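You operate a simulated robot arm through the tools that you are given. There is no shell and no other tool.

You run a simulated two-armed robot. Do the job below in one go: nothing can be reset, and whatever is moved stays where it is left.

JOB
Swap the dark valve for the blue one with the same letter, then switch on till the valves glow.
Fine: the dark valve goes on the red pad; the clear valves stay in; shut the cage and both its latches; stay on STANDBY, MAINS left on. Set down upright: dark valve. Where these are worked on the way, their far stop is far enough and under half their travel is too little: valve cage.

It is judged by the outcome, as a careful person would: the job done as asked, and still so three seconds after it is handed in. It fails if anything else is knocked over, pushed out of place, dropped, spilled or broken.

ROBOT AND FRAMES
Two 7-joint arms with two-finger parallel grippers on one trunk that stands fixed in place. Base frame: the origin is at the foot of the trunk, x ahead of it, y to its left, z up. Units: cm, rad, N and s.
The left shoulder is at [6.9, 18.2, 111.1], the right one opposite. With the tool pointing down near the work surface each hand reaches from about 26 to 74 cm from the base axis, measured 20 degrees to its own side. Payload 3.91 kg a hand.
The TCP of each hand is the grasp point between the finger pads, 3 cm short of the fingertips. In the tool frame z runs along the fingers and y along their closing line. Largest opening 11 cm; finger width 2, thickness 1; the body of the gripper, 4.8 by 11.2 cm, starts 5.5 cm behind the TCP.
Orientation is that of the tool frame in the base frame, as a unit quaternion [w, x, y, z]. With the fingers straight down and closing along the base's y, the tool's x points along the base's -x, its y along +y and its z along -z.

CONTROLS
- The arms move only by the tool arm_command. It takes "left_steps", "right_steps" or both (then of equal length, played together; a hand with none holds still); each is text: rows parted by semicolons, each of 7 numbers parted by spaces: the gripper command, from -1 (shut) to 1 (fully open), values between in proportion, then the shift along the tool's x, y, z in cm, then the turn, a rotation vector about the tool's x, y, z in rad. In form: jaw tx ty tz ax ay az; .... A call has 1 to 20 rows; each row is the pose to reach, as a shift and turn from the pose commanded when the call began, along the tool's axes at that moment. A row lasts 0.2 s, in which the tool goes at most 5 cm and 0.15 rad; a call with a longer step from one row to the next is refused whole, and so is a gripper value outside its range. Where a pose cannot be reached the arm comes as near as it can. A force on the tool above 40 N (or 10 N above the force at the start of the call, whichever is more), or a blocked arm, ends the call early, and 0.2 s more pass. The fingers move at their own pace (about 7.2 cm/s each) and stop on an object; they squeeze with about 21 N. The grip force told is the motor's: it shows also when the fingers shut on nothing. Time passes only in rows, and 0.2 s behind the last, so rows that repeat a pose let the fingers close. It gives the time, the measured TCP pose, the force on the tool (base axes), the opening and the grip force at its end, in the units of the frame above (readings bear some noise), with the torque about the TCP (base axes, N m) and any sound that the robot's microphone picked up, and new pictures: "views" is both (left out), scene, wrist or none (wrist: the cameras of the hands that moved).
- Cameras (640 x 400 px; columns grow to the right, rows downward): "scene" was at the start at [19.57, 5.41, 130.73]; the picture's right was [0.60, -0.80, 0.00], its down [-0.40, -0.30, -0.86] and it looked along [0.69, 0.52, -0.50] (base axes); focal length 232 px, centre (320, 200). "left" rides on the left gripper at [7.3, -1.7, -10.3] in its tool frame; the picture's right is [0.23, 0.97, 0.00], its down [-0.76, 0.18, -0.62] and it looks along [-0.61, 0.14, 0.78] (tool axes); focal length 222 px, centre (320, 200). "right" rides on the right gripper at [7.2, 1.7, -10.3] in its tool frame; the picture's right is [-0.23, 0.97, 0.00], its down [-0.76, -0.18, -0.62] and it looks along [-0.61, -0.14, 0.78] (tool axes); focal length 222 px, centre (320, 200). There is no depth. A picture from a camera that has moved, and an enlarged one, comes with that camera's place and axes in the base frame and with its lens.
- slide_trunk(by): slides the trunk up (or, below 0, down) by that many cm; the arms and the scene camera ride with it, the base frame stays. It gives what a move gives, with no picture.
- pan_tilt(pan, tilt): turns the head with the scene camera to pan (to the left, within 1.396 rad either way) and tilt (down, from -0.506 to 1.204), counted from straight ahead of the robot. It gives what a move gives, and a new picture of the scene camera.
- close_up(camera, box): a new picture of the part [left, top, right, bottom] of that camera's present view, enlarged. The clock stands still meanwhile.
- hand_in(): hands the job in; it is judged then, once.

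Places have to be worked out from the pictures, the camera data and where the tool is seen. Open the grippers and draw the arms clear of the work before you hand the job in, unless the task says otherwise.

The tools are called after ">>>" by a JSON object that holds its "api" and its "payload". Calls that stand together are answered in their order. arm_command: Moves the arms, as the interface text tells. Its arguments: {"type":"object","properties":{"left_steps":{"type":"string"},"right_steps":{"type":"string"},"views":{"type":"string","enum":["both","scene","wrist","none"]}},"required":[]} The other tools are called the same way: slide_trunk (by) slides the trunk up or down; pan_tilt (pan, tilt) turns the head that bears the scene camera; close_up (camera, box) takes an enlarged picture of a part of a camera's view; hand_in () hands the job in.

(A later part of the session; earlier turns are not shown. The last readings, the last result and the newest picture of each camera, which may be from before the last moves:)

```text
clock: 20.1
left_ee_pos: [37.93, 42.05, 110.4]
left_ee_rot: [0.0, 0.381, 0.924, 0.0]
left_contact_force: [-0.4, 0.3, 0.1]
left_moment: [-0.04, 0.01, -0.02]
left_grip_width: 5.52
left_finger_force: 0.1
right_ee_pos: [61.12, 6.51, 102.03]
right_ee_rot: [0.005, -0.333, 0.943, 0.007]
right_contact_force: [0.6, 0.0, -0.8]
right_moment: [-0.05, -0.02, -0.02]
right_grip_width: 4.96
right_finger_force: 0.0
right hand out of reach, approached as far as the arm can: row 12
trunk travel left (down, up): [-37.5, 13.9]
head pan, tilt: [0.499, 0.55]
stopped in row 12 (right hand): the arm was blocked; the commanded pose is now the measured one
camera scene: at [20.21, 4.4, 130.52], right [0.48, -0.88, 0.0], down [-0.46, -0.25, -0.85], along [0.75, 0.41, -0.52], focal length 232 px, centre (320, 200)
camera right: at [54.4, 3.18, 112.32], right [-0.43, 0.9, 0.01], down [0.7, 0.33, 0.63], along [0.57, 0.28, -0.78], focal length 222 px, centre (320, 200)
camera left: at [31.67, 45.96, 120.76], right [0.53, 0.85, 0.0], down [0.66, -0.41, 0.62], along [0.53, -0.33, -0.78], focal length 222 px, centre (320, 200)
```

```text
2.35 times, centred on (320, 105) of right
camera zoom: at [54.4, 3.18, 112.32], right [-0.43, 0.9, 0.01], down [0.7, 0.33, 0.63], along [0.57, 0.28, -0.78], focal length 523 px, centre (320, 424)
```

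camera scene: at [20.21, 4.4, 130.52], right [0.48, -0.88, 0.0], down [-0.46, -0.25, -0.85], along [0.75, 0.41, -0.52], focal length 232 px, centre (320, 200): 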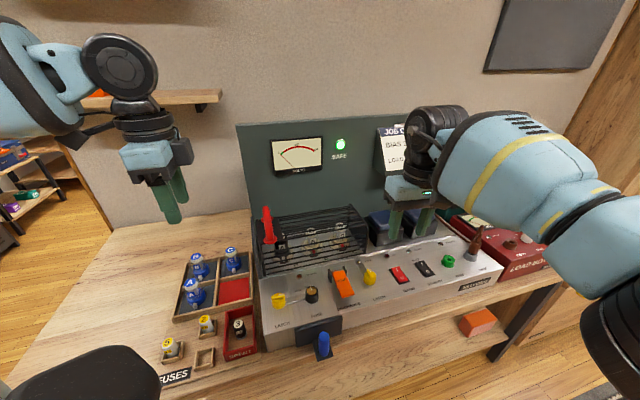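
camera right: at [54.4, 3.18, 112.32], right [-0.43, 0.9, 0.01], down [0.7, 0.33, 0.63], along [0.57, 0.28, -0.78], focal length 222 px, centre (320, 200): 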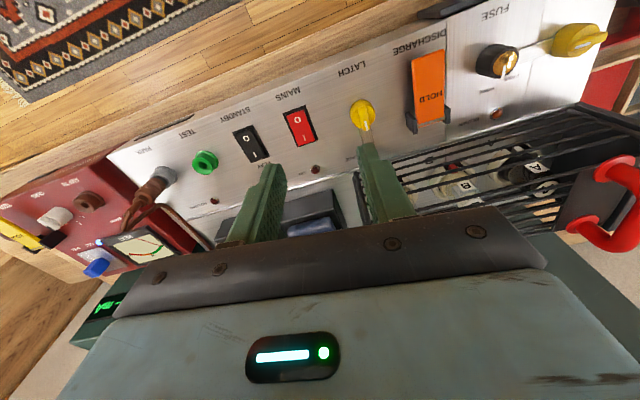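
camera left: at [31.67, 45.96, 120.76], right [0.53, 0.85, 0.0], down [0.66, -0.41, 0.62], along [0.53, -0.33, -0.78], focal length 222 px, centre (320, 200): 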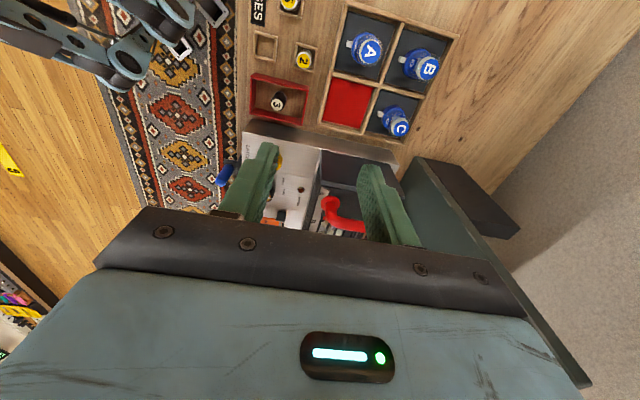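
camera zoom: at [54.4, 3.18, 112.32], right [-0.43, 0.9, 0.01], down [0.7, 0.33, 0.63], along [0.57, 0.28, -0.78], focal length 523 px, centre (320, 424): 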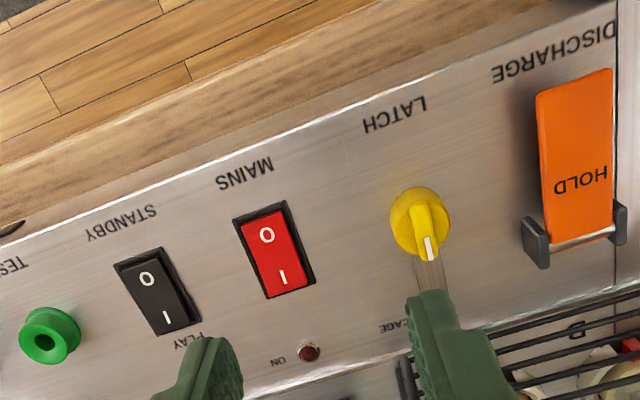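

The right arm cannot get further in this posture, so I draw it back; the left hand will work the right latch, which I now put at about (60.1, 12).

>>> {"api": "arm_command", "payload": {"right_steps": "-0.1 3.8 -1.2 -3 0 0 0; -0.1 7.6 -2.4 -6 0 0 0; -0.1 11.4 -3.6 -9 0 0 0; -0.1 15.2 -4.8 -12 0 0 0; -0.1 19 -6 -14 0 0 0; -0.1 22.9 -7.2 -16 0 0 0; -0.1 26.7 -8.4 -16 0 0 0; -0.1 30.5 -9.6 -16 0 0 0; -0.1 34.4 -10.8 -16 0 0 0", "views": "none"}}

>>> {"api": "arm_command", "payload": {"left_steps": "-0.1 -3 -0.5 0 0 0 -0.143; -0.1 -6 -1 0 0 0 -0.286; -0.1 -10 -1.5 0 0 0 -0.428; -0.1 -13.5 -2 0 0 0 -0.571; -0.1 -17 -2.5 0 0 0 -0.714; -0.1 -20.5 -3 0 0 0 -0.857; -0.1 -24 -3.5 0 0 0 -1.0; -0.1 -27.5 -4 1 0 0 -1.142; -0.1 -31 -4.5 3 0 0 -1.285; -0.1 -34 -5 6 0 0 -1.428; -0.1 -36.9 -5.5 8 0 0 -1.571; -0.1 -36.9 -5.5 10 0 0 -1.571", "views": "both"}}

>>> {"api": "close_up", "payload": {"camera": "left", "box": [200, 20, 440, 190]}}

```text
clock: 22.1
left_ee_pos: [37.99, 41.86, 110.53]
left_ee_rot: [0.001, 0.382, 0.924, 0.001]
left_contact_force: [-0.1, 0.1, -0.1]
left_moment: [0.05, -0.01, 0.02]
left_grip_width: 5.5
left_finger_force: 0.1
right_ee_pos: [40.96, -23.84, 117.63]
right_ee_rot: [0.005, -0.334, 0.943, 0.007]
right_contact_force: [0.2, 0.3, 0.6]
right_moment: [0.03, -0.03, 0.01]
right_grip_width: 4.97
right_finger_force: 0.0
trunk travel left (down, up): [-37.5, 13.9]
head pan, tilt: [0.499, 0.55]
```

```text
clock: 24.7
left_ee_pos: [59.07, 21.57, 101.66]
left_ee_rot: [0.001, -0.385, 0.923, 0.0]
left_contact_force: [0.7, -0.3, 0.4]
left_moment: [-0.02, -0.02, -0.02]
left_grip_width: 4.92
left_finger_force: 0.1
left hand out of reach, approached as far as the arm can: row 9, 10, 11, 12
right_ee_pos: [41.0, -23.76, 117.59]
right_ee_rot: [0.006, -0.334, 0.942, 0.007]
right_contact_force: [0.3, -0.4, 0.3]
right_moment: [0.04, 0.0, 0.0]
right_grip_width: 4.95
right_finger_force: 0.0
trunk travel left (down, up): [-37.5, 13.9]
head pan, tilt: [0.499, 0.55]
camera scene: at [20.15, 4.23, 130.54], right [0.48, -0.88, 0.0], down [-0.46, -0.25, -0.85], along [0.75, 0.41, -0.52], focal length 232 px, centre (320, 200)
camera left: at [55.13, 15.21, 111.93], right [-0.85, 0.52, 0.0], down [0.41, 0.67, 0.62], along [0.33, 0.53, -0.78], focal length 222 px, centre (320, 200)
```

scene: 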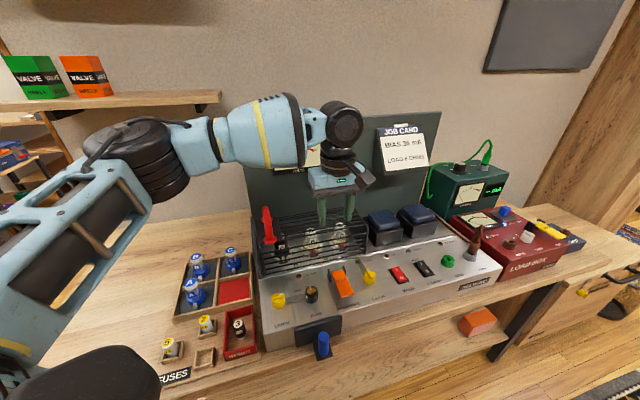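
left: 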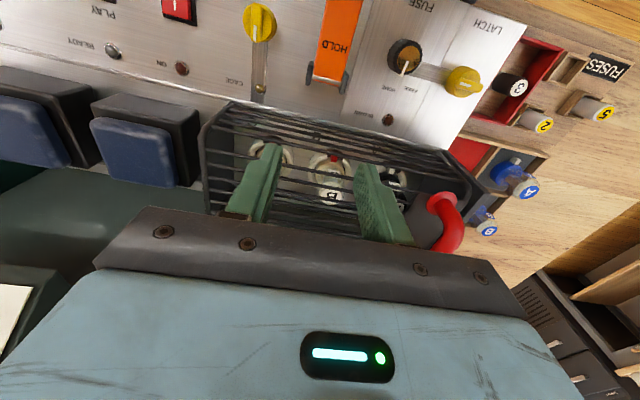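

```text
2.35 times, centred on (320, 105) of left
camera zoom: at [55.13, 15.21, 111.93], right [-0.85, 0.52, 0.0], down [0.41, 0.67, 0.62], along [0.33, 0.53, -0.78], focal length 523 px, centre (320, 424)
```

zoom: 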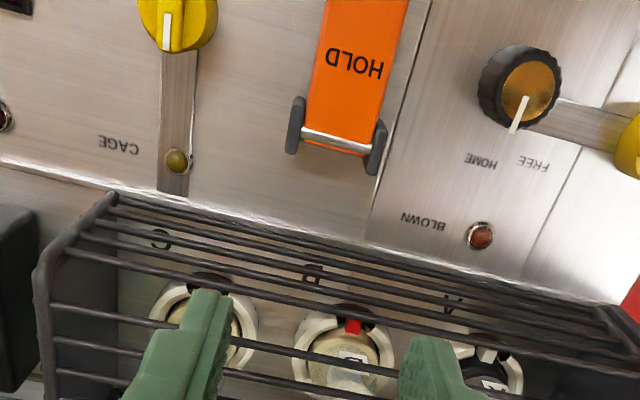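

The left hand can't get there with this yaw either (an inner joint limit). I clear the left hand off and retry with the right hand in small stages, since its comfortable yaw fits this latch better.

>>> {"api": "arm_command", "payload": {"left_steps": "-0.1 0 3 -3 0 0 0; -0.1 0 7 -6 0 0 0; -0.1 0 11 -8 0 0 0; -0.1 0 15 -10 0 0 0; -0.1 0 19 -11 0 0 0; -0.1 0 23 -12 0 0 0; -0.1 0 27 -12 0 0 0; -0.1 0 31 -12 0 0 0; -0.1 0 35 -12 0 0 0; -0.1 0 38 -12 0 0 0", "right_steps": "-0.1 -3.4 1 0 0 0 0; -0.1 -6.8 2 0 0 0 0; -0.1 -10.2 3 0 0 0 0; -0.1 -13.6 4 2 0 0 0; -0.1 -17 5 4 0 0 0; -0.1 -20.4 6 6 0 0 0; -0.1 -23.8 7 8 0 0 0; -0.1 -27 8 10 0 0 0; -0.1 -29 9 12 0 0 0; -0.1 -31 10 14 0 0 0", "views": "scene"}}

```text
clock: 26.9
left_ee_pos: [32.35, 48.84, 113.45]
left_ee_rot: [-0.001, -0.383, 0.924, 0.001]
left_contact_force: [-0.1, -0.1, -0.5]
left_moment: [-0.02, -0.03, 0.01]
left_grip_width: 4.96
left_finger_force: 0.1
right_ee_pos: [58.68, 3.86, 103.94]
right_ee_rot: [0.006, -0.333, 0.943, 0.006]
right_contact_force: [0.3, 0.2, 0.0]
right_moment: [-0.01, 0.01, 0.01]
right_grip_width: 4.93
right_finger_force: 0.0
trunk travel left (down, up): [-37.5, 13.9]
head pan, tilt: [0.499, 0.55]
camera scene: at [20.21, 4.36, 130.52], right [0.48, -0.88, 0.0], down [-0.46, -0.25, -0.85], along [0.75, 0.41, -0.52], focal length 232 px, centre (320, 200)
```

scene: 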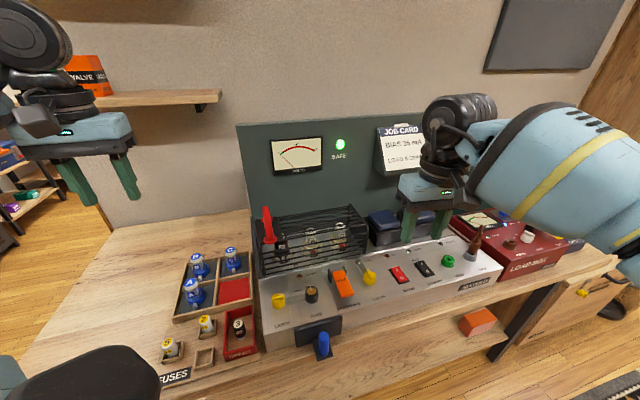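

The right hand is at (58.7, 3.9). I edge it toward the latch in small steps.

>>> {"api": "arm_command", "payload": {"right_steps": "-0.1 -1.2 1.1 2 0 0 0; -0.1 -2.4 2.2 4 0 0 -0.02; -0.1 -3.7 3.3 5.9 0 0 -0.05; -0.1 -5 4.4 5.9 0 0 -0.08; -0.1 -6.24 5.5 5.9 0 0 -0.106", "views": "both"}}

```text
clock: 28.1
left_ee_pos: [32.43, 48.82, 113.62]
left_ee_rot: [0.001, -0.383, 0.924, -0.002]
left_contact_force: [0.0, -0.3, 0.1]
left_moment: [0.0, 0.0, 0.03]
left_grip_width: 4.97
left_finger_force: 0.1
right_ee_pos: [60.06, 8.63, 98.37]
right_ee_rot: [0.006, -0.361, 0.932, 0.007]
right_contact_force: [-0.7, 0.1, -0.3]
right_moment: [0.0, 0.0, -0.01]
right_grip_width: 4.94
right_finger_force: 0.0
right hand out of reach, approached as far as the arm can: row 4, 5
trunk travel left (down, up): [-37.5, 13.9]
head pan, tilt: [0.499, 0.55]
camera scene: at [20.24, 4.32, 130.52], right [0.48, -0.88, 0.0], down [-0.46, -0.25, -0.85], along [0.75, 0.41, -0.52], focal length 232 px, centre (320, 200)
camera right: at [53.53, 4.89, 108.55], right [-0.49, 0.87, 0.01], down [0.68, 0.37, 0.63], along [0.55, 0.32, -0.77], focal length 222 px, centre (320, 200)
```

scene: 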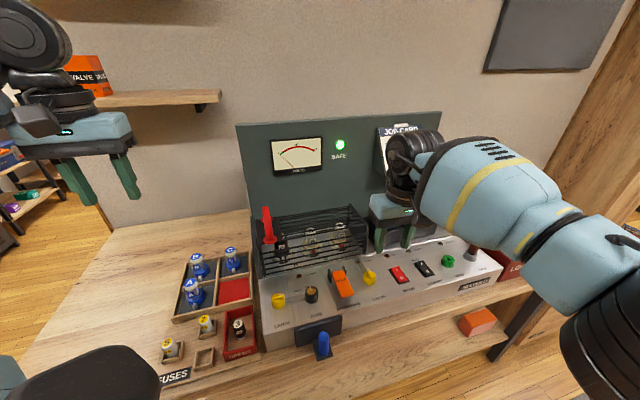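
right: 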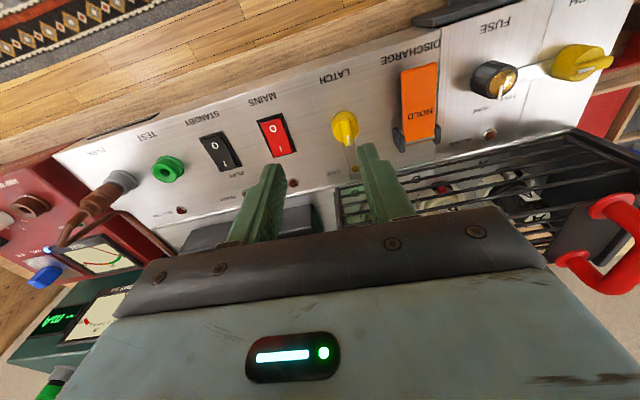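

The right hand got nearer when lower, so I go down to tip height just above the knobs and try again toward the latch at about (59.7, 11.8).

>>> {"api": "arm_command", "payload": {"right_steps": "-0.1 -6.24 5.5 8 0 0 -0.106; -0.1 -6.24 5.5 10 0 0 -0.106; -0.1 -6.24 5.5 12 0 0 -0.106; -0.1 -6.24 5.5 12.5 0 0 -0.106", "views": "both"}}

```text
refused: row 1 steps farther than a row can; nothing moved
```

The shifts are counted anew each call; I lower only.

>>> {"api": "arm_command", "payload": {"right_steps": "-0.1 0 0 2 0 0 0; -0.1 0 0 4 0 0 0; -0.1 0 0 6 0 0 0; -0.1 0 0 6.5 0 0 0", "views": "both"}}

```text
clock: 29.1
left_ee_pos: [32.3, 48.91, 113.5]
left_ee_rot: [0.0, -0.383, 0.924, 0.0]
left_contact_force: [-0.3, 0.5, -0.6]
left_moment: [-0.08, -0.01, 0.02]
left_grip_width: 4.97
left_finger_force: 0.1
right_ee_pos: [61.29, 5.11, 92.9]
right_ee_rot: [0.006, -0.362, 0.932, 0.005]
right_contact_force: [-0.1, 1.4, -0.1]
right_moment: [-0.04, -0.02, -0.02]
right_grip_width: 4.99
right_finger_force: 0.1
right hand out of reach, approached as far as the arm can: row 1, 2, 3, 4
trunk travel left (down, up): [-37.5, 13.9]
head pan, tilt: [0.499, 0.55]
camera scene: at [20.11, 4.43, 130.54], right [0.48, -0.88, 0.0], down [-0.46, -0.25, -0.85], along [0.75, 0.41, -0.52], focal length 232 px, centre (320, 200)
camera right: at [54.7, 1.47, 103.29], right [-0.49, 0.87, 0.01], down [0.68, 0.37, 0.63], along [0.55, 0.32, -0.77], focal length 222 px, centre (320, 200)
```

scene: 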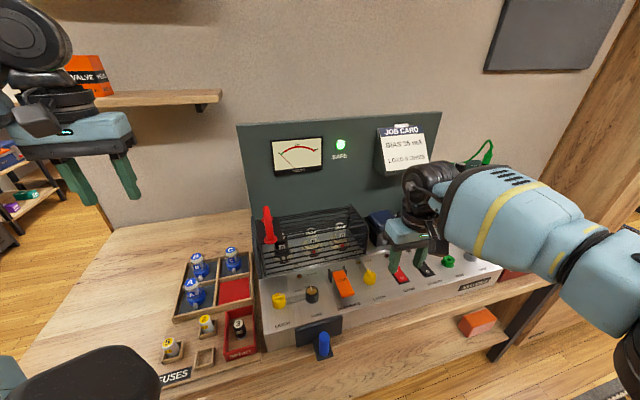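
right: 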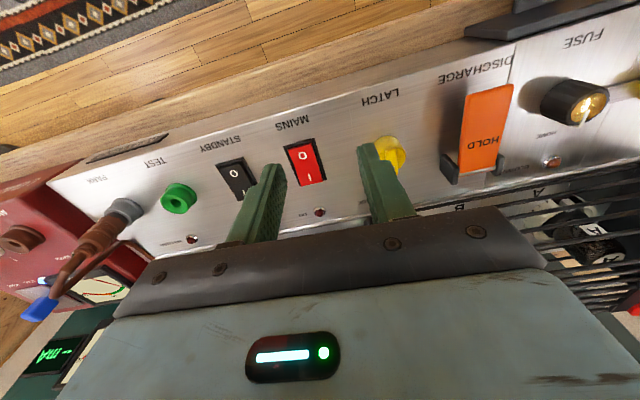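

Lower is worse, so relative height to the shoulder matters: I raise the right hand, then slide the trunk down 14 cm so that the hands work nearer shoulder height.

>>> {"api": "arm_command", "payload": {"right_steps": "-0.1 0 0 -4 0 0 0; -0.1 0 -1 -8 0 0 0; -0.1 0 -2 -12 0 0 0; -0.1 0 -3 -16 0 0 0; -0.1 1 -4 -20 0 0 0", "left_steps": "-0.1 0 0 -1 0 0 0; -0.1 0 0 -2 0 0 0; -0.1 0 0 -3 0 0 0; -0.1 0 0 -4 0 0 0; -0.1 0 0 -5 0 0 0", "views": "none"}}

>>> {"api": "slide_trunk", "payload": {"by": -14}}

```text
clock: 30.3
left_ee_pos: [32.44, 48.69, 118.62]
left_ee_rot: [0.001, -0.384, 0.923, 0.0]
left_contact_force: [-0.6, 0.4, 0.3]
left_moment: [0.0, 0.0, -0.01]
left_grip_width: 4.96
left_finger_force: 0.1
right_ee_pos: [60.1, 2.16, 104.33]
right_ee_rot: [0.006, -0.383, 0.924, 0.005]
right_contact_force: [0.4, 0.4, 0.0]
right_moment: [0.0, -0.02, 0.01]
right_grip_width: 4.94
right_finger_force: 0.0
right hand out of reach, approached as far as the arm can: row 1, 2, 3, 4, 5
trunk travel left (down, up): [-37.5, 13.9]
head pan, tilt: [0.499, 0.55]
```

```text
clock: 32.0
left_ee_pos: [32.4, 48.71, 104.57]
left_ee_rot: [0.001, -0.384, 0.923, 0.0]
left_contact_force: [-0.4, 0.7, -0.9]
left_moment: [0.03, 0.0, 0.04]
left_grip_width: 4.95
left_finger_force: 0.0
right_ee_pos: [60.43, 2.82, 90.54]
right_ee_rot: [0.005, -0.384, 0.924, 0.006]
right_contact_force: [0.4, -0.2, 0.2]
right_moment: [0.03, -0.01, -0.01]
right_grip_width: 4.94
right_finger_force: 0.0
trunk travel left (down, up): [-23.5, 27.9]
head pan, tilt: [0.499, 0.55]
```

Trunk is down 14 cm; the right hand is at (60.4, 2.8, 90.5) with yaw 45°. I raise a little and try toward the latch.

>>> {"api": "arm_command", "payload": {"right_steps": "-0.1 -1 1.2 -1 0 0 0; -0.1 -2 2.4 -2 0 0 0; -0.1 -3 3.6 -2 0 0 0; -0.1 -4 4.8 -2 0 0 0; -0.1 -5 6 -2 0 0 0; -0.1 -5.9 6.9 -2 0 0 0", "views": "both"}}

```text
clock: 33.4
left_ee_pos: [32.33, 48.79, 104.66]
left_ee_rot: [0.0, -0.384, 0.923, 0.0]
left_contact_force: [0.2, -0.7, 0.1]
left_moment: [-0.01, -0.01, 0.02]
left_grip_width: 4.93
left_finger_force: 0.1
right_ee_pos: [64.44, 3.32, 92.28]
right_ee_rot: [0.002, -0.307, 0.952, 0.023]
right_contact_force: [-0.4, 0.8, 0.8]
right_moment: [0.03, 0.0, 0.01]
right_grip_width: 4.95
right_finger_force: 0.1
right hand out of reach, approached as far as the arm can: row 6
trunk travel left (down, up): [-23.5, 27.9]
head pan, tilt: [0.499, 0.55]
stopped in row 6 (right hand): the arm was blocked; the commanded pose is now the measured one
camera scene: at [24.24, 4.25, 116.21], right [0.48, -0.88, 0.0], down [-0.46, -0.25, -0.85], along [0.75, 0.41, -0.52], focal length 232 px, centre (320, 200)
camera right: at [57.67, 0.05, 102.68], right [-0.38, 0.92, 0.05], down [0.73, 0.27, 0.63], along [0.57, 0.28, -0.78], focal length 222 px, centre (320, 200)
```

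scene: 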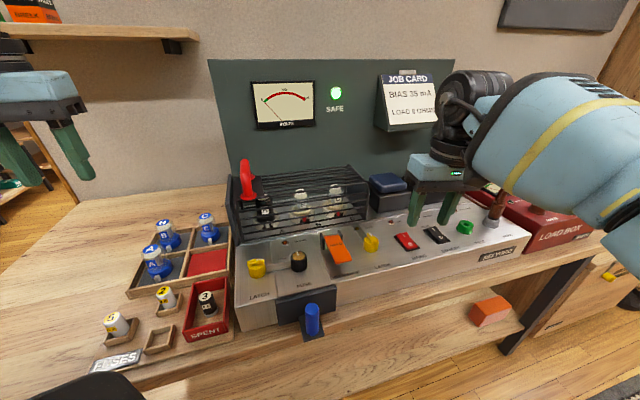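
right: 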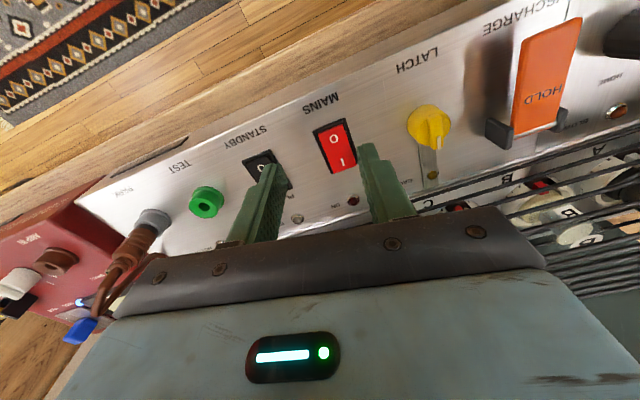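

The right arm jams again, so it goes back to a resting place; then I'll test the left hand at this latch with other yaws.

>>> {"api": "arm_command", "payload": {"right_steps": "-0.1 1 0 -4 0 0 0; -0.1 5 -1 -6 0 0 0; -0.1 9 -2 -8 0 0 0; -0.1 13.5 -3 -10 0 0 0; -0.1 18 -4 -12 0 0 0; -0.1 22.5 -5 -14 0 0 0; -0.1 27 -6 -16 0 0 0; -0.1 31.5 -7 -18 0 0 0; -0.1 36 -8 -20 0 0 0; -0.1 40 -8 -20 0 0 0", "views": "scene"}}

```text
refused: row 4 steps farther than a row can; nothing moved
```

The steps were slightly too long; same path in smaller steps.

>>> {"api": "arm_command", "payload": {"right_steps": "-0.1 1 0 -4 0 0 0; -0.1 5 -0.8 -6 0 0 0; -0.1 9 -1.6 -8 0 0 0; -0.1 13 -2.4 -10 0 0 0; -0.1 17 -3.2 -12 0 0 0; -0.1 21 -4 -14 0 0 0; -0.1 25 -4.8 -16 0 0 0; -0.1 29 -5.6 -18 0 0 0; -0.1 33 -6.4 -20 0 0 0; -0.1 37 -7.2 -20 0 0 0; -0.1 40 -8 -20 0 0 0", "views": "scene"}}

```text
clock: 35.8
left_ee_pos: [32.37, 48.76, 104.74]
left_ee_rot: [0.001, -0.383, 0.924, 0.001]
left_contact_force: [0.5, -0.4, -0.6]
left_moment: [-0.02, 0.0, 0.01]
left_grip_width: 4.97
left_finger_force: 0.1
right_ee_pos: [36.9, -26.29, 109.51]
right_ee_rot: [0.004, -0.309, 0.951, 0.023]
right_contact_force: [0.5, 0.6, 0.9]
right_moment: [-0.02, 0.03, -0.01]
right_grip_width: 4.96
right_finger_force: 0.1
right hand out of reach, approached as far as the arm can: row 10, 11
trunk travel left (down, up): [-23.5, 27.9]
head pan, tilt: [0.499, 0.55]
camera scene: at [24.2, 4.25, 116.22], right [0.48, -0.88, 0.0], down [-0.46, -0.25, -0.85], along [0.75, 0.41, -0.52], focal length 232 px, centre (320, 200)
```

scene: 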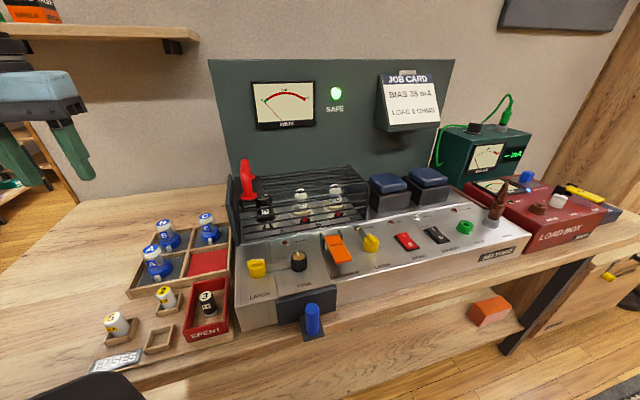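

Now I test the left hand over the right latch, first with yaw 0.

>>> {"api": "arm_command", "payload": {"left_steps": "-0.1 0.6 -4.2 0 0 0 0.07; -0.1 1.2 -8.4 0 0 0 0.14; -0.1 1.9 -12.6 0 0 0 0.21; -0.1 2.5 -16.8 0 0 0 0.28; -0.1 3.1 -21 0 0 0 0.35; -0.1 3.7 -25 0 0 0 0.43; -0.1 4.4 -29 1 0 0 0.5; -0.1 5 -33 1 0 0 0.57; -0.1 5.6 -37 2 0 0 0.64; -0.1 6.2 -41 3 0 0 0.71; -0.1 6.86 -45.5 4 0 0 0.785", "views": "both"}}

```text
clock: 38.2
left_ee_pos: [55.05, 18.89, 99.47]
left_ee_rot: [0.0, -0.001, 1.0, 0.001]
left_contact_force: [0.3, -0.2, -0.6]
left_moment: [-0.01, -0.01, -0.03]
left_grip_width: 4.94
left_finger_force: 0.0
left hand out of reach, approached as far as the arm can: row 9, 10, 11
right_ee_pos: [36.88, -26.29, 109.4]
right_ee_rot: [0.002, -0.308, 0.951, 0.022]
right_contact_force: [-1.4, -0.1, 0.5]
right_moment: [-0.03, -0.06, 0.03]
right_grip_width: 4.99
right_finger_force: 0.1
trunk travel left (down, up): [-23.5, 27.9]
head pan, tilt: [0.499, 0.55]
camera scene: at [24.28, 4.26, 116.2], right [0.48, -0.88, 0.0], down [-0.46, -0.25, -0.85], along [0.75, 0.41, -0.52], focal length 232 px, centre (320, 200)
camera left: at [47.74, 17.1, 109.96], right [-0.23, 0.97, 0.0], down [0.76, 0.18, 0.62], along [0.61, 0.14, -0.78], focal length 222 px, centre (320, 200)
```

scene: 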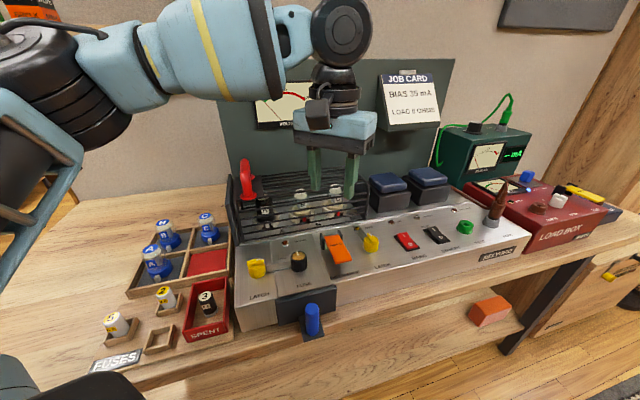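
left: 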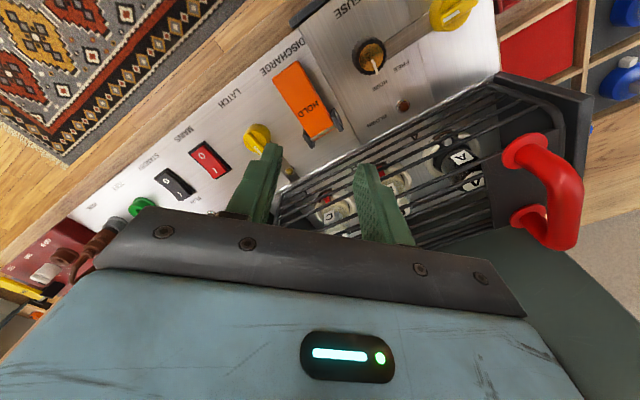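

The left limit here depends on yaw: it should improve as I turn clockwise. I back off a little and turn the left hand toward yaw -135°, which also fits the fin.

>>> {"api": "arm_command", "payload": {"left_steps": "-0.1 2.5 3 -1 0 0 0.1; -0.1 5 6 -2 0 0 0.24; -0.1 7.5 9 -3 0 0 0.38; -0.1 10 12 -3.3 0 0 0.52; -0.1 11.7 15.2 -3.3 0 0 0.66; -0.1 11.7 15.2 -3.3 0 0 0.8; -0.1 11.7 15.2 -3.3 0 0 0.94; -0.1 11.7 15.2 -3.3 0 0 1.08; -0.1 11.7 15.2 -3.3 0 0 1.22; -0.1 11.7 15.2 -3.3 0 0 1.36; -0.1 11.7 15.2 -3.3 0 0 1.5; -0.1 11.7 15.2 -3.3 0 0 1.64; -0.1 11.7 15.2 -3.3 0 0 1.78; -0.1 11.7 15.2 -3.3 0 0 1.92; -0.1 11.7 15.2 -3.3 0 0 2.06; -0.1 11.7 15.2 -3.3 0 0 2.2; -0.1 11.7 15.2 -3.3 0 0 2.356", "views": "both"}}

```text
refused: row 17 steps farther than a row can; nothing moved
```

The last turn step was a touch too large; same again with an even split.

>>> {"api": "arm_command", "payload": {"left_steps": "-0.1 2.5 3 -1 0 0 0.12; -0.1 5 6 -2 0 0 0.26; -0.1 7.5 9 -3 0 0 0.4; -0.1 10 12 -3.3 0 0 0.54; -0.1 11.7 15.2 -3.3 0 0 0.68; -0.1 11.7 15.2 -3.3 0 0 0.82; -0.1 11.7 15.2 -3.3 0 0 0.96; -0.1 11.7 15.2 -3.3 0 0 1.1; -0.1 11.7 15.2 -3.3 0 0 1.24; -0.1 11.7 15.2 -3.3 0 0 1.38; -0.1 11.7 15.2 -3.3 0 0 1.52; -0.1 11.7 15.2 -3.3 0 0 1.66; -0.1 11.7 15.2 -3.3 0 0 1.8; -0.1 11.7 15.2 -3.3 0 0 1.94; -0.1 11.7 15.2 -3.3 0 0 2.08; -0.1 11.7 15.2 -3.3 0 0 2.22; -0.1 11.7 15.2 -3.3 0 0 2.356", "views": "both"}}

```text
clock: 41.8
left_ee_pos: [43.18, 33.74, 102.84]
left_ee_rot: [-0.002, 0.924, 0.381, 0.001]
left_contact_force: [0.1, -0.4, 0.0]
left_moment: [-0.02, -0.03, 0.02]
left_grip_width: 4.93
left_finger_force: 0.1
right_ee_pos: [36.94, -26.17, 109.49]
right_ee_rot: [0.003, -0.308, 0.951, 0.023]
right_contact_force: [-0.7, 0.1, 0.0]
right_moment: [0.01, -0.01, 0.03]
right_grip_width: 4.96
right_finger_force: 0.1
trunk travel left (down, up): [-23.5, 27.9]
head pan, tilt: [0.499, 0.55]
camera scene: at [24.24, 4.27, 116.21], right [0.48, -0.88, 0.0], down [-0.46, -0.25, -0.85], along [0.75, 0.41, -0.52], focal length 232 px, centre (320, 200)
camera left: at [46.97, 40.2, 113.19], right [0.85, -0.53, 0.0], down [-0.41, -0.66, 0.62], along [-0.33, -0.53, -0.78], focal length 222 px, centre (320, 200)
```

scene: 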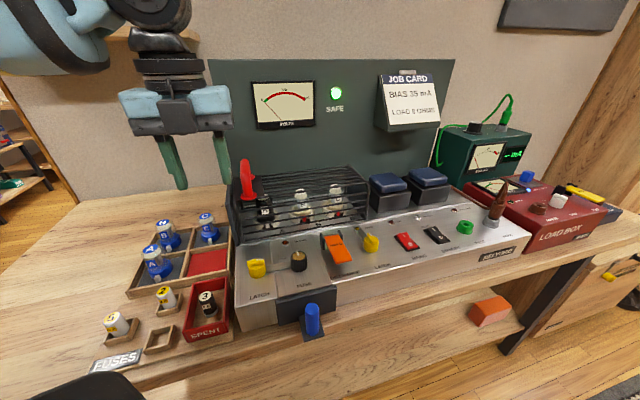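
left: 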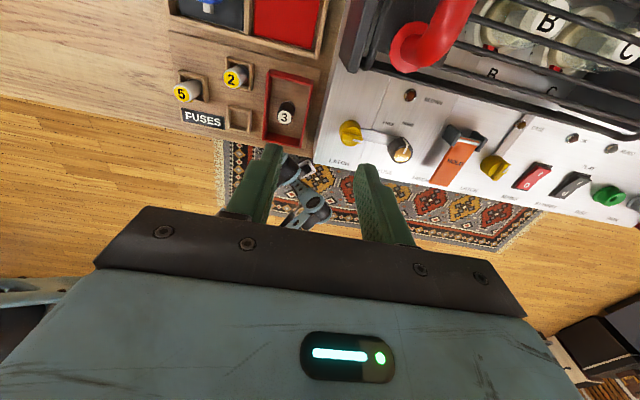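

Yaw -135° is reachable. Now toward the right latch with it.

>>> {"api": "arm_command", "payload": {"left_steps": "-0.1 -0.5 4 0 0 0 0; -0.1 -1 8 0 0 0 0; -0.1 -1.6 12 0 0 0 0; -0.1 -2.2 16 1 0 0 0; -0.1 -2.8 20 1 0 0 0; -0.1 -3.3 24 2 0 0 0; -0.1 -3.82 27.15 3 0 0 0", "views": "both"}}

```text
clock: 43.4
left_ee_pos: [55.17, 18.73, 98.75]
left_ee_rot: [0.0, 0.923, 0.384, 0.0]
left_contact_force: [0.7, 0.7, 0.9]
left_moment: [0.03, -0.04, -0.01]
left_grip_width: 4.98
left_finger_force: 0.1
left hand out of reach, approached as far as the arm can: row 5, 6, 7
right_ee_pos: [37.08, -26.24, 109.44]
right_ee_rot: [0.002, -0.309, 0.951, 0.023]
right_contact_force: [-0.4, 0.6, 0.7]
right_moment: [0.0, -0.01, -0.01]
right_grip_width: 4.93
right_finger_force: 0.1
trunk travel left (down, up): [-23.5, 27.9]
head pan, tilt: [0.499, 0.55]
camera scene: at [24.3, 4.28, 116.19], right [0.48, -0.88, 0.0], down [-0.46, -0.25, -0.85], along [0.75, 0.41, -0.52], focal length 232 px, centre (320, 200)
camera left: at [59.01, 25.11, 109.06], right [0.85, -0.53, 0.0], down [-0.41, -0.67, 0.62], along [-0.33, -0.53, -0.78], focal length 222 px, centre (320, 200)
```

scene: 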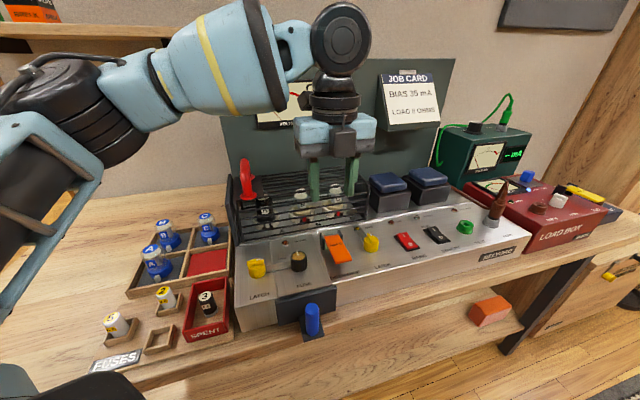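
left: 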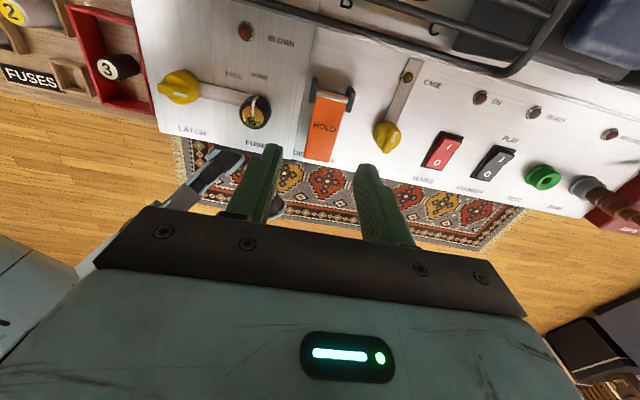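

The limit is the same at any yaw, so it's the arm's elbow posture. I try going round the near side: draw in toward the body, then across and out again.

>>> {"api": "arm_command", "payload": {"left_steps": "-0.1 -1.6 -4 -2 0 0 0; -0.1 -3.2 -8 -4 0 0 0; -0.1 -5 -11 -6 0 0 0; -0.1 -7 -14 -6 0 0 0; -0.1 -10 -12 -6 0 0 0; -0.1 -13.5 -9.5 -6 0 0 0; -0.1 -17 -6.5 -6 0 0 0; -0.1 -17 -3 -6 0 0 0; -0.1 -15 0 -5 0 0 0; -0.1 -12.7 2 -4 0 0 0", "views": "both"}}

```text
clock: 45.6
left_ee_pos: [44.76, 14.89, 102.07]
left_ee_rot: [0.001, 0.924, 0.383, 0.0]
left_contact_force: [0.2, -0.2, 0.1]
left_moment: [-0.02, 0.02, 0.01]
left_grip_width: 4.94
left_finger_force: 0.1
left hand out of reach, approached as far as the arm can: row 7, 8, 9, 10
right_ee_pos: [37.26, -25.97, 109.39]
right_ee_rot: [0.002, -0.309, 0.951, 0.023]
right_contact_force: [0.0, 0.0, -0.6]
right_moment: [0.02, 0.04, 0.0]
right_grip_width: 4.95
right_finger_force: 0.0
trunk travel left (down, up): [-23.5, 27.9]
head pan, tilt: [0.499, 0.55]
camera scene: at [24.39, 4.43, 116.15], right [0.48, -0.88, 0.0], down [-0.46, -0.25, -0.85], along [0.75, 0.41, -0.52], focal length 232 px, centre (320, 200)
camera left: at [48.65, 21.18, 112.49], right [0.85, -0.53, 0.0], down [-0.41, -0.66, 0.62], along [-0.33, -0.53, -0.78], focal length 222 px, centre (320, 200)
```

scene: 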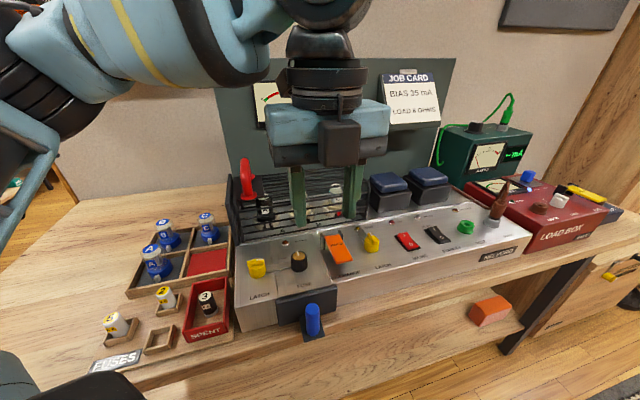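
left: 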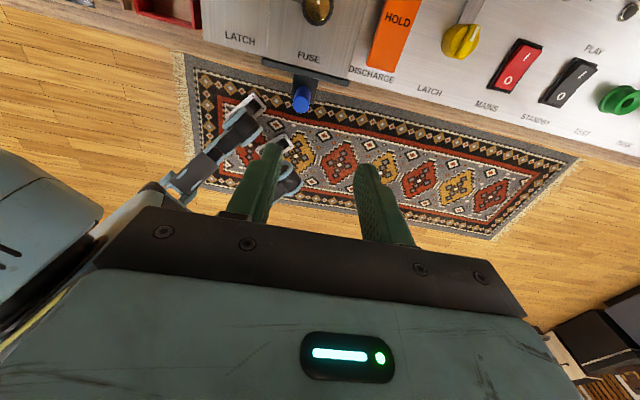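

The left arm stops along a line about 20° off centre. So I use the right hand tilted 20° forward, so that its wrist stays nearer and the fingertips reach the latch; the left hand moves away at the same time.

>>> {"api": "arm_command", "payload": {"left_steps": "-0.1 1.2 -2.6 -0.7 0 0 0; -0.1 2.4 -5.2 -1.4 0 0 0; -0.1 3.5 -7.8 -2 0 0 0; -0.1 4.7 -10.4 -2.7 0 0 0; -0.1 5.9 -13 -3.3 0 0 0; -0.1 7 -15.6 -4 0 0 0; -0.1 8.2 -18.2 -4.7 0 0 0; -0.1 9.4 -20.8 -5.3 0 0 0; -0.1 10.6 -23.4 -6 0 0 0; -0.1 11.8 -26 -6.7 0 0 0; -0.1 13 -28.6 -7.3 0 0 0; -0.1 14.1 -31.1 -8 0 0 0", "right_steps": "-0.1 -3.4 1.5 0.5 0.001 -0.028 -0.013; -0.1 -6.7 2.9 1 0.002 -0.055 -0.026; -0.1 -10.1 4.4 2 0.004 -0.083 -0.04; -0.1 -13.4 5.8 3 0.005 -0.11 -0.053; -0.1 -16.8 7.3 4 0.006 -0.138 -0.066; -0.1 -20.1 8.7 5 0.007 -0.166 -0.079; -0.1 -23.5 10.2 6 0.009 -0.194 -0.092; -0.1 -26.9 11.7 7 0.01 -0.221 -0.105; -0.1 -30.2 13.1 8 0.011 -0.249 -0.118; -0.1 -33.6 14.6 9 0.012 -0.277 -0.132; -0.1 -37 16 10 0.014 -0.304 -0.145; -0.1 -40.3 17.5 10.9 0.015 -0.332 -0.158", "views": "both"}}

```text
clock: 48.2
left_ee_pos: [32.7, 46.89, 109.92]
left_ee_rot: [0.0, 0.923, 0.384, 0.0]
left_contact_force: [0.0, 0.1, 0.3]
left_moment: [-0.01, 0.02, -0.04]
left_grip_width: 4.94
left_finger_force: 0.1
right_ee_pos: [59.42, 12.13, 100.25]
right_ee_rot: [0.164, -0.375, 0.91, 0.064]
right_contact_force: [-0.5, -0.1, -0.2]
right_moment: [-0.03, 0.02, -0.03]
right_grip_width: 4.96
right_finger_force: 0.0
trunk travel left (down, up): [-23.5, 27.9]
head pan, tilt: [0.499, 0.55]
camera scene: at [24.19, 4.33, 116.22], right [0.48, -0.88, 0.0], down [-0.46, -0.25, -0.85], along [0.75, 0.41, -0.52], focal length 232 px, centre (320, 200)
camera right: at [50.95, 6.09, 107.38], right [-0.53, 0.84, 0.07], down [0.48, 0.23, 0.85], along [0.7, 0.49, -0.52], focal length 222 px, centre (320, 200)
camera left: at [36.49, 53.26, 120.19], right [0.85, -0.53, 0.0], down [-0.41, -0.66, 0.62], along [-0.33, -0.53, -0.78], focal length 222 px, centre (320, 200)
```

scene: 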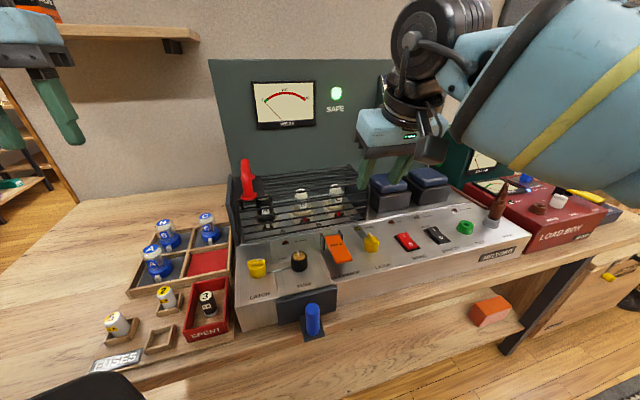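
right: 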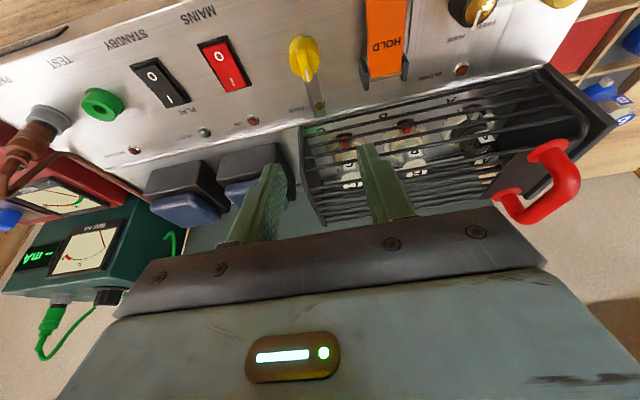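
left: 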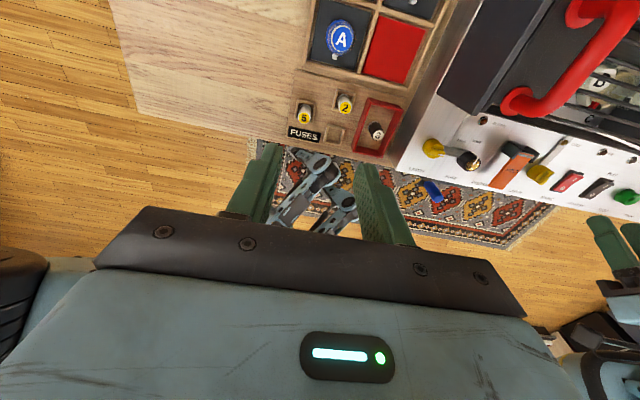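

The tilted right hand is now right above the latch (59.4, 12.1). I zoom in from both cameras to fix the knob's place.

>>> {"api": "close_up", "payload": {"camera": "right", "box": [230, 10, 390, 110]}}

>>> {"api": "close_up", "payload": {"camera": "scene", "box": [320, 200, 440, 275]}}

>>> {"api": "close_up", "payload": {"camera": "left", "box": [420, 110, 640, 220]}}

```text
4.00 times, centred on (310, 60) of right
camera zoom: at [50.95, 6.09, 107.38], right [-0.53, 0.84, 0.07], down [0.48, 0.23, 0.85], along [0.7, 0.49, -0.52], focal length 888 px, centre (360, 760)
```

zoom: 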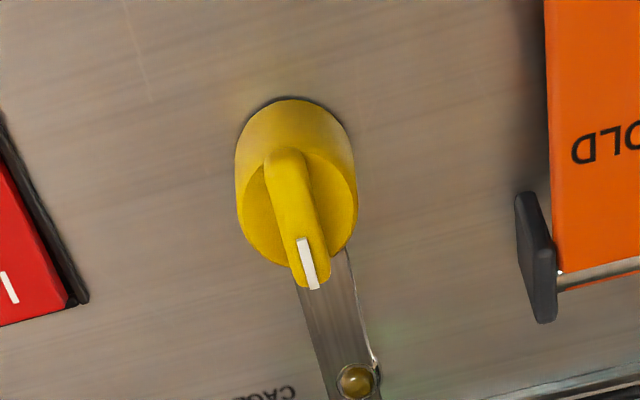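

```text
5.33 times, centred on (380, 238) of scene
camera zoom: at [24.19, 4.33, 116.22], right [0.48, -0.88, 0.0], down [-0.46, -0.25, -0.85], along [0.75, 0.41, -0.52], focal length 1237 px, centre (0, 0)
```

zoom: 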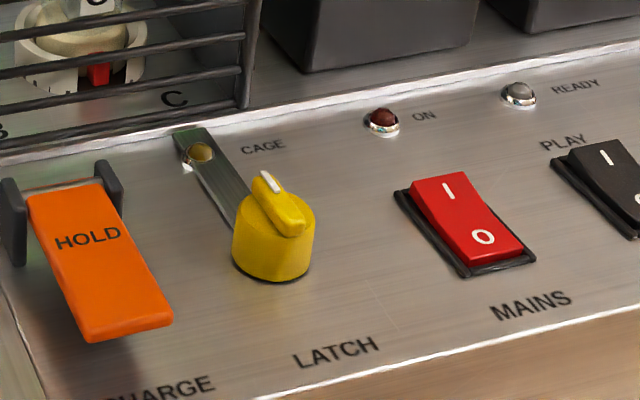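

```text
2.91 times, centred on (530, 165) of left
camera zoom: at [36.49, 53.26, 120.19], right [0.85, -0.53, 0.0], down [-0.41, -0.66, 0.62], along [-0.33, -0.53, -0.78], focal length 646 px, centre (-291, 302)
```

zoom: 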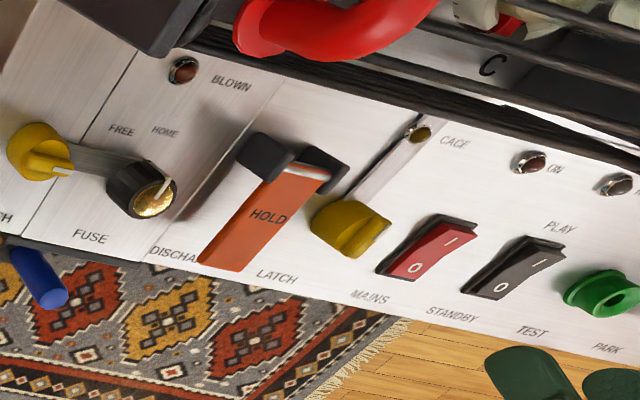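

Knob fin centre is at (59.6, 11.95, 86.3), and both rockers show the O ends pressed (mains off, standby). I lower the tilted right fingers astride the fin and shut them.

>>> {"api": "arm_command", "payload": {"right_steps": "-0.1 1.7 0 3.5 0 0 0; -0.1 3.4 -0.1 7 0 0 0; -0.1 4.6 -0.15 9.6 0 0 0; -0.1 5.03 -0.15 10.66 0 0 0; -0.1 5.03 -0.15 10.66 0 0 0", "views": "both"}}

>>> {"api": "close_up", "payload": {"camera": "scene", "box": [320, 180, 440, 275]}}

```text
clock: 49.4
left_ee_pos: [32.61, 46.74, 109.84]
left_ee_rot: [0.0, 0.923, 0.384, 0.0]
left_contact_force: [0.6, -0.2, -0.2]
left_moment: [-0.03, 0.01, 0.02]
left_grip_width: 4.94
left_finger_force: 0.0
right_ee_pos: [58.83, 11.28, 88.64]
right_ee_rot: [0.164, -0.373, 0.911, 0.066]
right_contact_force: [0.0, 0.7, -0.4]
right_moment: [-0.04, 0.01, -0.01]
right_grip_width: 4.94
right_finger_force: 0.0
trunk travel left (down, up): [-23.5, 27.9]
head pan, tilt: [0.499, 0.55]
camera scene: at [24.23, 4.27, 116.21], right [0.48, -0.88, 0.0], down [-0.46, -0.25, -0.85], along [0.75, 0.41, -0.52], focal length 232 px, centre (320, 200)
camera right: at [50.33, 5.27, 95.74], right [-0.53, 0.84, 0.08], down [0.48, 0.23, 0.85], along [0.7, 0.49, -0.52], focal length 222 px, centre (320, 200)
```

scene: 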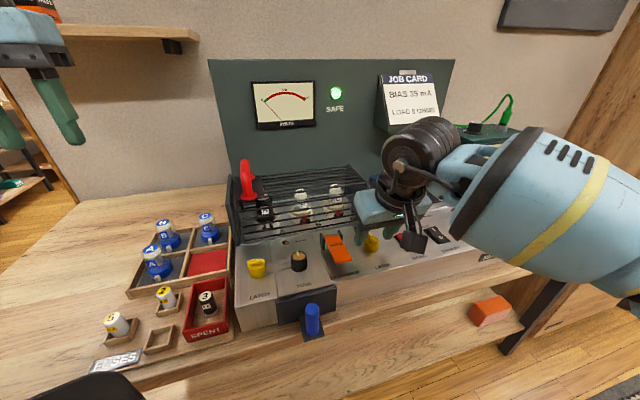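
right: 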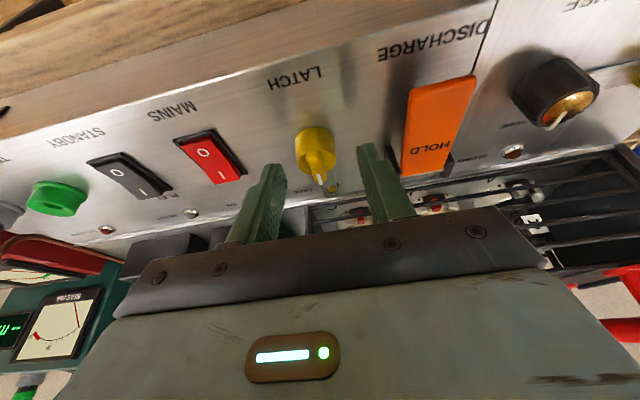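

```text
4.21 times, centred on (380, 228) of scene
camera zoom: at [24.23, 4.27, 116.21], right [0.48, -0.88, 0.0], down [-0.46, -0.25, -0.85], along [0.75, 0.41, -0.52], focal length 976 px, centre (67, 84)
```

zoom: 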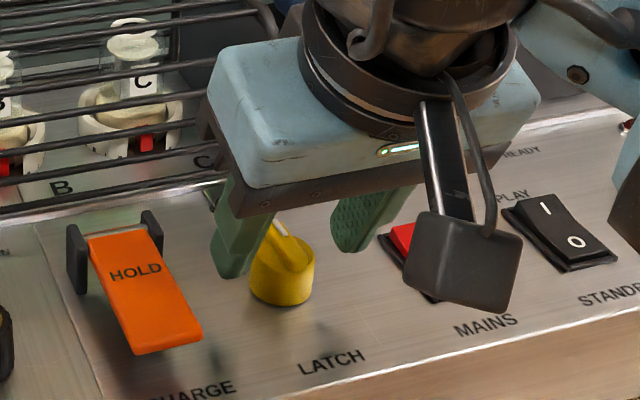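

The fingers stand astride the knob; I close them on the fin.

>>> {"api": "arm_command", "payload": {"right_steps": "-0.5 0 0 0 0 0 0; -1 0 0 0 0 0 0; -1 0 0 0 0 0 0; -1 0 0 0 0 0 0", "views": "wrist"}}

```text
clock: 50.4
left_ee_pos: [32.78, 46.61, 109.92]
left_ee_rot: [0.0, 0.923, 0.384, 0.0]
left_contact_force: [0.8, -0.1, -0.2]
left_moment: [0.0, 0.02, 0.0]
left_grip_width: 4.95
left_finger_force: 0.1
right_ee_pos: [59.12, 11.11, 88.5]
right_ee_rot: [0.163, -0.372, 0.911, 0.065]
right_contact_force: [11.4, -11.3, 4.6]
right_moment: [-0.85, 0.17, -0.25]
right_grip_width: 0.94
right_finger_force: 45.6
trunk travel left (down, up): [-23.5, 27.9]
head pan, tilt: [0.499, 0.55]
camera right: at [50.53, 5.08, 95.76], right [-0.53, 0.84, 0.07], down [0.48, 0.22, 0.85], along [0.7, 0.49, -0.52], focal length 222 px, centre (320, 200)
```

right: 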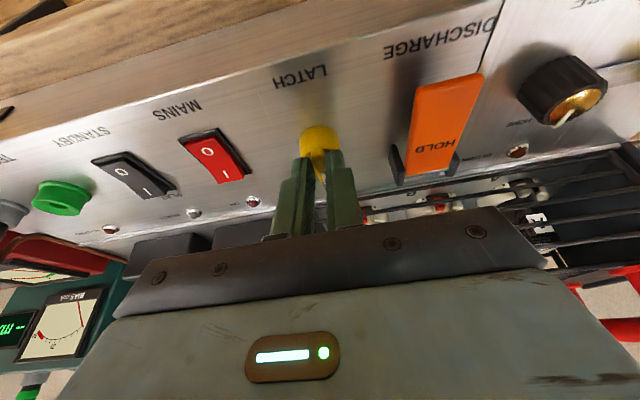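

Held (0.94 cm); I recentre slightly along the row and try a small clockwise turn about the knob's axis, watching the torque.

>>> {"api": "arm_command", "payload": {"right_steps": "-1 0 -0.25 0 0 0 0; -1 0 -0.15 0 0.035 0 0.094; -1 -0.02 -0.05 0 0.069 0 0.187; -1 -0.04 0.05 0.02 0.104 0 0.281; -1 -0.04 0.05 0.02 0.104 0 0.281", "views": "wrist"}}

```text
clock: 51.6
left_ee_pos: [32.66, 46.79, 109.96]
left_ee_rot: [0.0, 0.924, 0.383, 0.0]
left_contact_force: [0.1, -0.3, 0.1]
left_moment: [-0.03, 0.0, 0.0]
left_grip_width: 4.93
left_finger_force: 0.0
right_ee_pos: [58.86, 11.51, 88.58]
right_ee_rot: [0.174, -0.233, 0.956, 0.042]
right_contact_force: [16.1, 1.7, 17.9]
right_moment: [0.01, -0.28, -0.14]
right_grip_width: 0.95
right_finger_force: 44.6
trunk travel left (down, up): [-23.5, 27.9]
head pan, tilt: [0.499, 0.55]
camera right: at [48.83, 8.19, 95.7], right [-0.26, 0.96, 0.08], down [0.52, 0.07, 0.85], along [0.81, 0.26, -0.52], focal length 222 px, centre (320, 200)
```

right: 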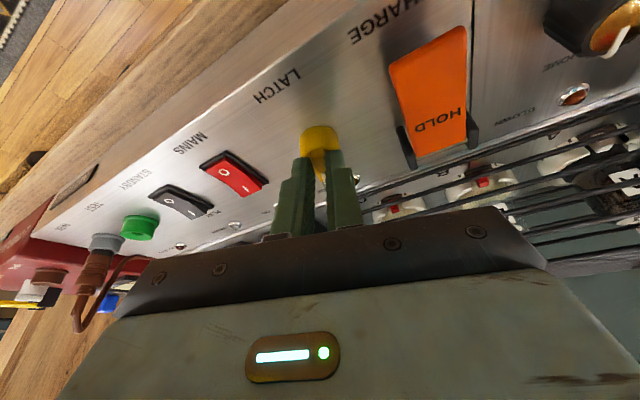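

The latch turns with little torque; I carry on to about 80°.

>>> {"api": "arm_command", "payload": {"right_steps": "-1 -0.21 0.14 -0.1 0.048 0.001 0.129; -1 -0.24 0.28 -0.09 0.095 0.002 0.258; -1 -0.28 0.42 -0.07 0.143 0.003 0.387; -1 -0.34 0.54 -0.05 0.19 0.004 0.516; -1 -0.42 0.66 -0.02 0.238 0.004 0.644; -1 -0.51 0.76 0.02 0.286 0.005 0.773; -1 -0.62 0.85 0.05 0.333 0.006 0.902; -1 -0.73 0.93 0.1 0.381 0.007 1.031; -1 -0.73 0.93 0.1 0.381 0.007 1.031", "views": "both"}}

```text
clock: 52.8
left_ee_pos: [32.67, 46.78, 109.83]
left_ee_rot: [0.0, 0.924, 0.384, 0.001]
left_contact_force: [-0.4, 0.0, 0.2]
left_moment: [0.06, 0.04, 0.02]
left_grip_width: 4.96
left_finger_force: 0.0
right_ee_pos: [58.76, 12.35, 88.45]
right_ee_rot: [0.169, 0.092, 0.981, -0.004]
right_contact_force: [-2.7, 19.0, 1.8]
right_moment: [0.19, -1.17, 0.28]
right_grip_width: 0.91
right_finger_force: 45.0
trunk travel left (down, up): [-23.5, 27.9]
head pan, tilt: [0.499, 0.55]
stopped in row 6 (right hand): the force on the tool passed its limit at 49 N (the readings are from after the stop); the commanded pose is now the measured one
camera scene: at [24.22, 4.32, 116.2], right [0.48, -0.88, 0.0], down [-0.46, -0.25, -0.85], along [0.75, 0.41, -0.52], focal length 232 px, centre (320, 200)
camera right: at [48.94, 15.82, 95.95], right [0.39, 0.92, 0.1], down [0.47, -0.29, 0.84], along [0.79, -0.28, -0.54], focal length 222 px, centre (320, 200)
```

scene: 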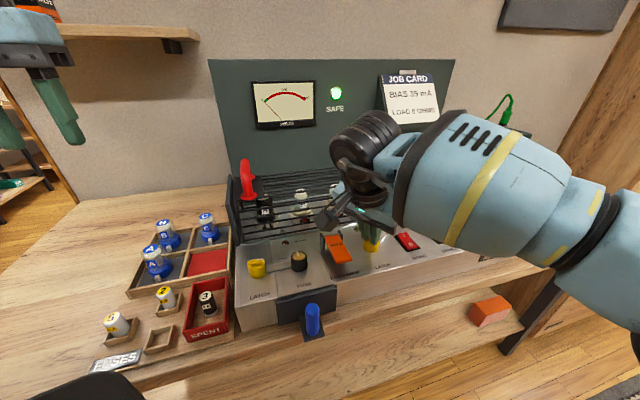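
right: 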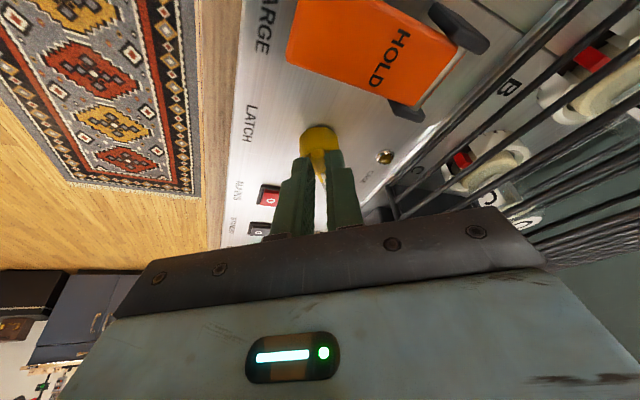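

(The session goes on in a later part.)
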